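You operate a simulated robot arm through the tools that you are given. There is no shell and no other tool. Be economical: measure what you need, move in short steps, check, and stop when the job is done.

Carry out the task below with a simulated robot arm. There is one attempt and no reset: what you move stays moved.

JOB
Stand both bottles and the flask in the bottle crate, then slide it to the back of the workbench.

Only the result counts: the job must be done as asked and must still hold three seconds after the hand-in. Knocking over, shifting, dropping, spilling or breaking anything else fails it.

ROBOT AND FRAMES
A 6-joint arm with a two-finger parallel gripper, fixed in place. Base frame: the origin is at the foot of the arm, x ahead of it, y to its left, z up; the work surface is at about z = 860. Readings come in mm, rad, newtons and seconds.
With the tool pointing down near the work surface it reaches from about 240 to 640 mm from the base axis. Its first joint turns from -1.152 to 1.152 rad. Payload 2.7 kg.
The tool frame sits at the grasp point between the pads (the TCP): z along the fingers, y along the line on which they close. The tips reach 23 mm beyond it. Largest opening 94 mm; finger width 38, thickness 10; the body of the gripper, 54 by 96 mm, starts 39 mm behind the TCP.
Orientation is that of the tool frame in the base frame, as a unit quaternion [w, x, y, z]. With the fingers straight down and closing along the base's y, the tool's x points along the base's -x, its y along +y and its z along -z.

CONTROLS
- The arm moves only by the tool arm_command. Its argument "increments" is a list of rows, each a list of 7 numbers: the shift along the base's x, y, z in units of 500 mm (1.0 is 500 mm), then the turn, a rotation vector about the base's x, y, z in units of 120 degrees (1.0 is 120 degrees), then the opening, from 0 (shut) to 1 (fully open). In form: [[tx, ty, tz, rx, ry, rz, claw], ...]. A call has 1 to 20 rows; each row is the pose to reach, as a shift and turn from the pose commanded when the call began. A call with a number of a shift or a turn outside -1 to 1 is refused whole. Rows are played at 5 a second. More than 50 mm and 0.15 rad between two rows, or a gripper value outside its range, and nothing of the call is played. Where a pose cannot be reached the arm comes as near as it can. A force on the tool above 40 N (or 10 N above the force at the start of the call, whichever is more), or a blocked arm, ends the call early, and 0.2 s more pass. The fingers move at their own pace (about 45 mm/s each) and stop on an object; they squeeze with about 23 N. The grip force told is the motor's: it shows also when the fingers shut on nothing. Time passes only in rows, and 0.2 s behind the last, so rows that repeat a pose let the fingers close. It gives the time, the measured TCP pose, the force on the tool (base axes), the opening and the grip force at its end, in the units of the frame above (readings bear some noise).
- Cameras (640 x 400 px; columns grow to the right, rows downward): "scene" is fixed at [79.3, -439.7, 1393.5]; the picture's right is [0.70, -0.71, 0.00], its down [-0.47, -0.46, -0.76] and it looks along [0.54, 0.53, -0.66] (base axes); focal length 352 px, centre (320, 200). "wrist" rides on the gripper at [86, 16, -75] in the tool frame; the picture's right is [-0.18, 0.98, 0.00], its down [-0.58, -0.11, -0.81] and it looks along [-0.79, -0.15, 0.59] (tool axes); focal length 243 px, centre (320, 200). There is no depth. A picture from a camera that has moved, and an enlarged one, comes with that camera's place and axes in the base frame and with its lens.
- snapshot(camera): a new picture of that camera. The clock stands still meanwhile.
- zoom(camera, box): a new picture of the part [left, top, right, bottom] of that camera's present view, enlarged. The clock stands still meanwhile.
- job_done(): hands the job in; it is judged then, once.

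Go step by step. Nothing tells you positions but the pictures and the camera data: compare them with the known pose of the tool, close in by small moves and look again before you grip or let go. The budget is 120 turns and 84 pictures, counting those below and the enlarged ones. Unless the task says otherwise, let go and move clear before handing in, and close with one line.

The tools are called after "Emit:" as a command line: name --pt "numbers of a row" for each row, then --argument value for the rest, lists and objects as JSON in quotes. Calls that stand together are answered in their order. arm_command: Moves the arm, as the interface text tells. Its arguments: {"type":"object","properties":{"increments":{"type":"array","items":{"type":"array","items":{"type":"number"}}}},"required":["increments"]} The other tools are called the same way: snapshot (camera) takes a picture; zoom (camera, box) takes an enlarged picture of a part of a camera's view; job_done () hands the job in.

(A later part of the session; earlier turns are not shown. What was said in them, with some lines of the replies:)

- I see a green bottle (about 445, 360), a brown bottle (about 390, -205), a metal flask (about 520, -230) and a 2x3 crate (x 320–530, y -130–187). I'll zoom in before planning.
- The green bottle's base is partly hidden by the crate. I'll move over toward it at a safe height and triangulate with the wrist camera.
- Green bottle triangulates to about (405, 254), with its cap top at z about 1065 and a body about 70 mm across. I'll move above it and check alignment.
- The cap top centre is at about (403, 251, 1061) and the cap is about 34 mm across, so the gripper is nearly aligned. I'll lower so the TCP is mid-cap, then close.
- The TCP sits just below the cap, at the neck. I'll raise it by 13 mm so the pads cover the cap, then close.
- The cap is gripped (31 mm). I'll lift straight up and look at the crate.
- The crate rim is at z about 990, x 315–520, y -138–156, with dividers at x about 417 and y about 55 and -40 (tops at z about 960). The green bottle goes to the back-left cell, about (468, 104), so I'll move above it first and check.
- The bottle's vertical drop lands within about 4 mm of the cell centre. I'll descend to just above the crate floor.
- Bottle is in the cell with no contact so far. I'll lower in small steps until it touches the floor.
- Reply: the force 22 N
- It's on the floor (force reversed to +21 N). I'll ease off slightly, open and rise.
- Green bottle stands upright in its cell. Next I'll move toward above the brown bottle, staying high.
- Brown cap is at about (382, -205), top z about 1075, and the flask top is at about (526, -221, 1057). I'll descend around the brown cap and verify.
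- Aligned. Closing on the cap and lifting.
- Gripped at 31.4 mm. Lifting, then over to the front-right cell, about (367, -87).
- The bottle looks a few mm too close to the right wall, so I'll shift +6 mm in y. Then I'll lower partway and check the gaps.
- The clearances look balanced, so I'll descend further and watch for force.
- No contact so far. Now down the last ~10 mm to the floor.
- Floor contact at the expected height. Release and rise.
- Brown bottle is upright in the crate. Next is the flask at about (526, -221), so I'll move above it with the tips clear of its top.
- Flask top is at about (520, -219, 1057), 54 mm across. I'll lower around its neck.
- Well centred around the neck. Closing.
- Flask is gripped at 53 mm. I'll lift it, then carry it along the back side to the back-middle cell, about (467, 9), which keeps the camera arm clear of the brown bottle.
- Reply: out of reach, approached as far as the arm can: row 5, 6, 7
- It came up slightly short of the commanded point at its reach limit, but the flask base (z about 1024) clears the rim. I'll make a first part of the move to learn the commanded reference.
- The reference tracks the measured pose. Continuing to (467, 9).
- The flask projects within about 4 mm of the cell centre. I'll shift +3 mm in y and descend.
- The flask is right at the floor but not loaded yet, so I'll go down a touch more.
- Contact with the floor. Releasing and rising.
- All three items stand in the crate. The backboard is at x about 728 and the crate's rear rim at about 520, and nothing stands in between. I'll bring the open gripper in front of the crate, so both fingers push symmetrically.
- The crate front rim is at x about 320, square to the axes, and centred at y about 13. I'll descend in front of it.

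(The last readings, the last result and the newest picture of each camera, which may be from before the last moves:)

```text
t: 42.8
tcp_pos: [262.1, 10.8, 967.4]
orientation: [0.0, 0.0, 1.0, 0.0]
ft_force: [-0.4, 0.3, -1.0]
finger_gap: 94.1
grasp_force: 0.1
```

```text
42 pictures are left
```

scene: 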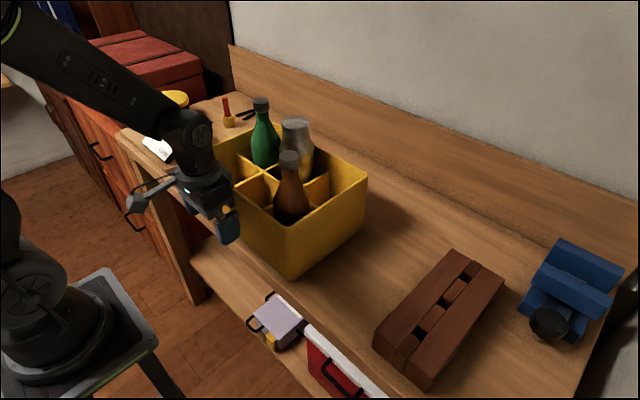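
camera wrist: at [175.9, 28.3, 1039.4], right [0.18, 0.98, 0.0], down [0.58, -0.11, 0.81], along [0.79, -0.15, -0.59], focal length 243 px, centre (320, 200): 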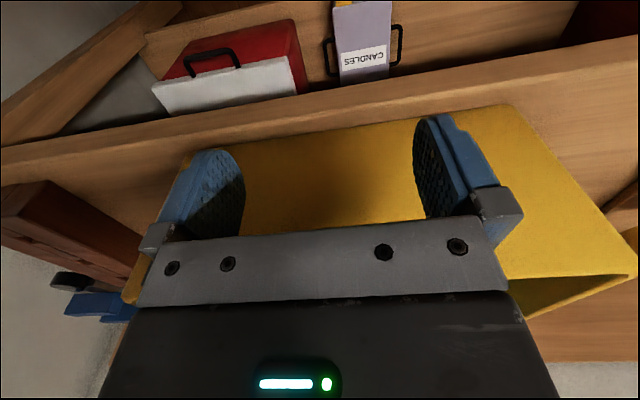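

In position. I'll advance slowly to make contact and feel the resistance.

Emit:
arm_command --pt "0.03 0.002 0 0 0 0 1" --pt "0.055 0.002 0 0 0 0 1" --pt "0.07 0.002 0 0 0 0 1" --pt "0.085 0.002 0 0 0 0 1" --pt "0.1 0.002 0 0 0 0 1" --pt "0.115 0.002 0 0 0 0 1" --pt "0.13 0.002 0 0 0 0 1"

Emit:
snapshot --camera "scene"

```text
t: 44.4
tcp_pos: [328.5, 11.3, 966.9]
orientation: [0.0, 0.0, 1.0, 0.001]
ft_force: [-7.5, 0.2, -0.7]
finger_gap: 94.0
grasp_force: 0.1
```

```text
41 pictures are left
```

scene: 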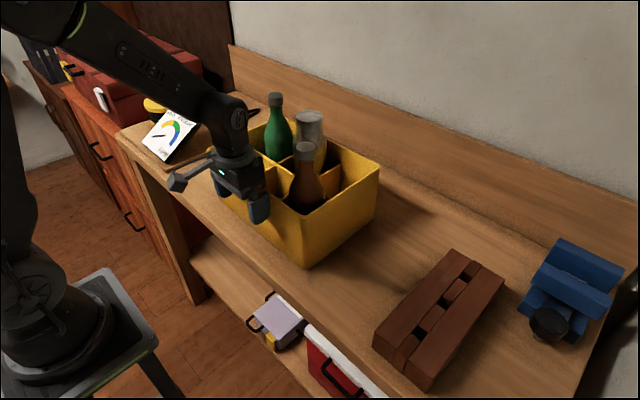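

The crate slides smoothly with about 7.5 N. Continuing.

Emit:
arm_command --pt "0.016 0 0 0 0 0 1" --pt "0.032 0 0 0 0 0 1" --pt "0.048 0 0 0 0 0 1" --pt "0.064 0 0 0 0 0 1" --pt "0.08 0 0 0 0 0 1" --pt "0.096 0 0 0 0 0 1" --pt "0.112 0 0 0 0 0 1" --pt "0.128 0 0 0 0 0 1" --pt "0.144 0 0 0 0 0 1" --pt "0.16 0 0 0 0 0 1" --pt "0.176 0 0 0 0 0 1" --pt "0.192 0 0 0 0 0 1" --pt "0.208 0 0 0 0 0 1" --pt "0.224 0 0 0 0 0 1" --pt "0.24 0 0 0 0 0 1"

Emit:
snapshot --camera "scene"

Emit:
snapshot --camera "wrist"

```text
t: 47.6
tcp_pos: [447.2, 13.5, 967.9]
orientation: [0.0, -0.001, 1.0, 0.0]
ft_force: [-9.2, 0.1, 5.2]
finger_gap: 93.9
grasp_force: 0.1
```

```text
40 pictures are left
```

scene: 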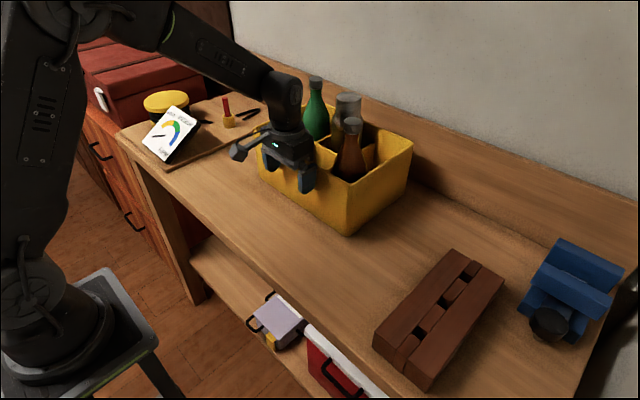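

```text
39 pictures are left
camera wrist: at [359.8, 30.9, 1040.5], right [0.18, 0.98, 0.0], down [0.58, -0.11, 0.81], along [0.79, -0.15, -0.59], focal length 243 px, centre (320, 200)
```

wrist: 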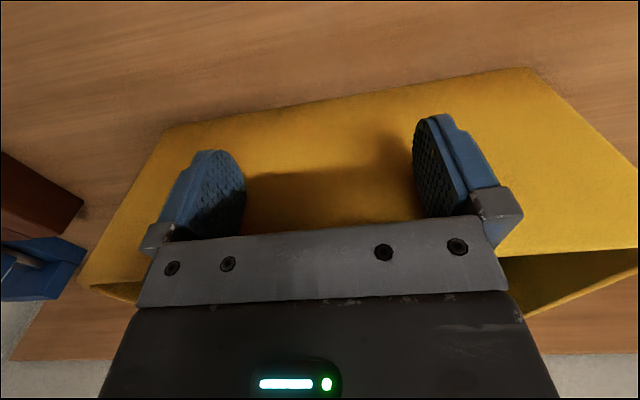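

Crate is square, with its rear at about x 672 and roughly 50 mm to go. Pushing 36 mm more, slowly.

Emit:
arm_command --pt "0.014 0 0 0 0 0 1" --pt "0.028 0 0 0 0 0 1" --pt "0.042 0 0 0 0 0 1" --pt "0.056 0 0 0 0 0 1" --pt "0.066 0 0 0 0 0 1" --pt "0.072 0 0 0 0 0 1"

Emit:
zoom --camera "scene" --box '[220, 60, 460, 210]'

```text
t: 49.0
tcp_pos: [482.6, 14.4, 966.4]
orientation: [-0.001, 0.0, 1.0, 0.0]
ft_force: [-10.9, 1.7, 3.8]
finger_gap: 93.8
grasp_force: 0.0
```

```text
2.67 times, centred on (340, 135) of scene
camera zoom: at [78.9, -439.6, 1393.5], right [0.7, -0.71, 0.0], down [-0.47, -0.46, -0.76], along [0.54, 0.53, -0.66], focal length 938 px, centre (267, 373)
```

zoom: 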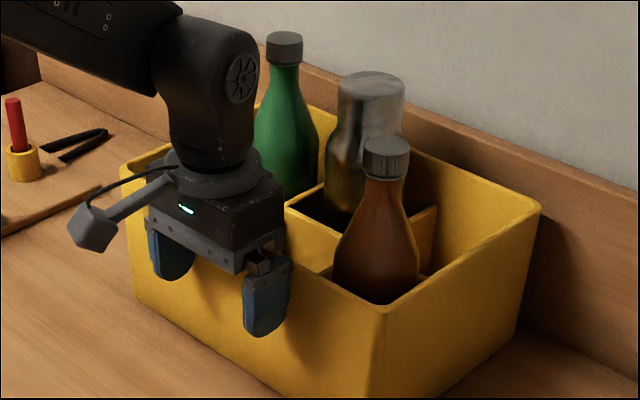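

The rim is now about 15 mm from the backboard. I'll continue in small steps until the force rises.

Emit:
arm_command --pt "0.006 0 0 0 0 0 1" --pt "0.012 0 0 0 0 0 1" --pt "0.016 0 0 0 0 0 1" --pt "0.02 0 0 0 0 0 1"

Emit:
zoom --camera "scene" --box '[320, 110, 480, 210]'

```text
t: 50.0
tcp_pos: [493.7, 15.3, 966.1]
orientation: [0.0, 0.0, 1.0, 0.0]
ft_force: [-10.8, 0.1, 4.4]
finger_gap: 94.0
grasp_force: 0.1
```

```text
4.00 times, centred on (400, 160) of scene
camera zoom: at [78.9, -439.7, 1393.5], right [0.7, -0.71, 0.0], down [-0.47, -0.46, -0.76], along [0.54, 0.53, -0.66], focal length 1406 px, centre (0, 360)
```

zoom: 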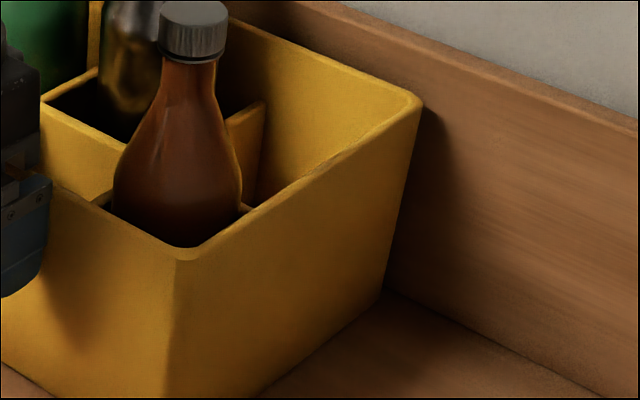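

Within about 8 mm of the backboard. Creeping on to contact.

Emit:
arm_command --pt "0.003 0 0 0 0 0 1" --pt "0.006 0 0 0 0 0 1" --pt "0.009 0 0 0 0 0 1" --pt "0.012 0 0 0 0 0 1"

Emit:
zoom --camera "scene" --box '[320, 110, 480, 210]'

```text
t: 51.0
tcp_pos: [498.7, 15.7, 965.8]
orientation: [0.0, 0.0, 1.0, 0.0]
ft_force: [-11.2, 0.0, 5.6]
finger_gap: 93.7
grasp_force: 0.0
```

```text
4.00 times, centred on (400, 160) of scene
camera zoom: at [78.9, -439.7, 1393.5], right [0.7, -0.71, 0.0], down [-0.47, -0.46, -0.76], along [0.54, 0.53, -0.66], focal length 1406 px, centre (0, 360)
```

zoom: 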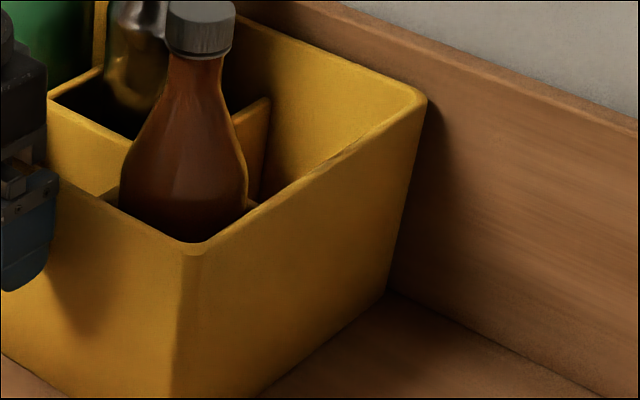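

Emit:
arm_command --pt "0.003 0 0 0 0 0 1" --pt "0.006 0 0 0 0 0 1" --pt "0.008 0 0 0 0 0 1"

Emit:
zoom --camera "scene" --box '[320, 110, 480, 210]'

```text
t: 51.8
tcp_pos: [502.3, 13.6, 966.7]
orientation: [-0.002, 0.0, 1.0, 0.001]
ft_force: [-10.6, -1.9, -0.2]
finger_gap: 93.7
grasp_force: 0.2
```

```text
4.00 times, centred on (400, 160) of scene
camera zoom: at [79.0, -439.7, 1393.5], right [0.7, -0.71, 0.0], down [-0.47, -0.46, -0.76], along [0.54, 0.53, -0.66], focal length 1406 px, centre (0, 360)
```

zoom: 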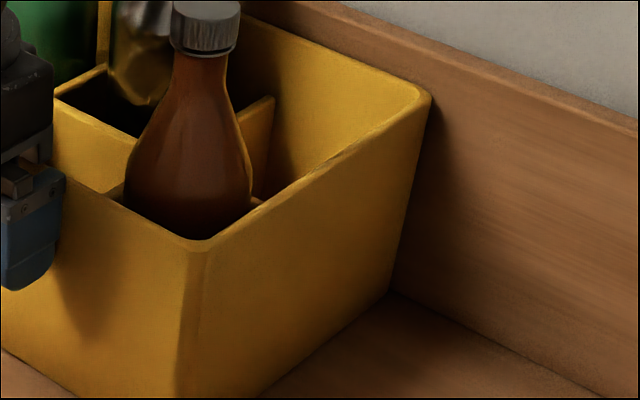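

Emit:
arm_command --pt "0.003 0 0 0 0 0 1" --pt "0.006 0 0 0 0 0 1" --pt "0.008 0 0 0 0 0 1"

Emit:
zoom --camera "scene" --box '[220, 60, 460, 210]'

```text
t: 52.4
tcp_pos: [502.0, 13.8, 965.7]
orientation: [-0.008, 0.0, 1.0, -0.001]
ft_force: [-14.2, 0.1, 8.2]
finger_gap: 94.1
grasp_force: 0.0
stopped in row 3: the force on the tool passed its limit (the readings are from after the stop); the commanded pose is now the measured one
```

```text
2.67 times, centred on (340, 135) of scene
camera zoom: at [78.8, -439.7, 1393.5], right [0.7, -0.71, 0.0], down [-0.47, -0.46, -0.76], along [0.54, 0.53, -0.66], focal length 938 px, centre (267, 373)
```

zoom: 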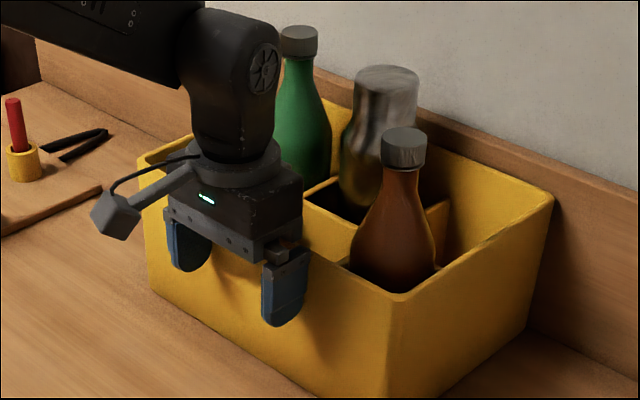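

The crate is against the backboard (force limit reached) and all three items are upright. I'll back off, rise and retreat.

Emit:
arm_command --pt "-0.02 0 0 0 0 0 1" --pt "-0.08 0 0 0 0 0 1" --pt "-0.16 0 0 0 0 0 1" --pt "-0.24 0 0.04 0 0 0 1" --pt "-0.3 0 0.12 0 0 0 1" --pt "-0.34 0 0.2 0 0 0 1" --pt "-0.34 0 0.28 0 0 0 1" --pt "-0.34 0 0.36 0 0 0 1" --pt "-0.34 0 0.36 0 0 0 1" --pt "-0.34 0 0.36 0 0 0 1"

Emit:
snapshot --camera "scene"

Emit:
snapshot --camera "wrist"

```text
t: 54.6
tcp_pos: [333.0, 12.7, 1147.1]
orientation: [-0.006, 0.0, 1.0, 0.0]
ft_force: [-0.3, -0.4, 0.5]
finger_gap: 94.0
grasp_force: 0.0
```

```text
33 pictures are left
```

scene: 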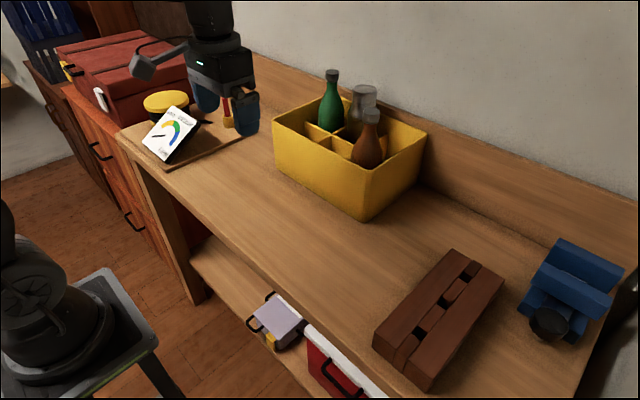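

```text
32 pictures are left
camera wrist: at [246.8, 30.9, 1220.7], right [0.18, 0.98, 0.0], down [0.59, -0.11, 0.8], along [0.79, -0.15, -0.6], focal length 243 px, centre (320, 200)
```

wrist: 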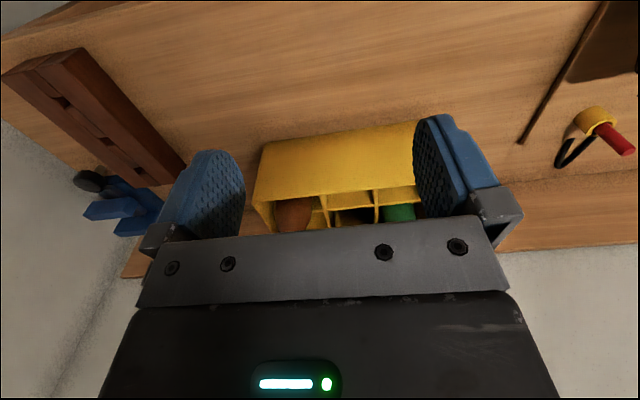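

The crate is at the back with both bottles and the flask upright, nothing else has moved, and the arm is clear. Handing in.

Emit:
job_done

```text
The job is handed in.
```

Both bottles and the flask are standing in the crate, the crate is pushed up against the back of the workbench, and the job is handed in.
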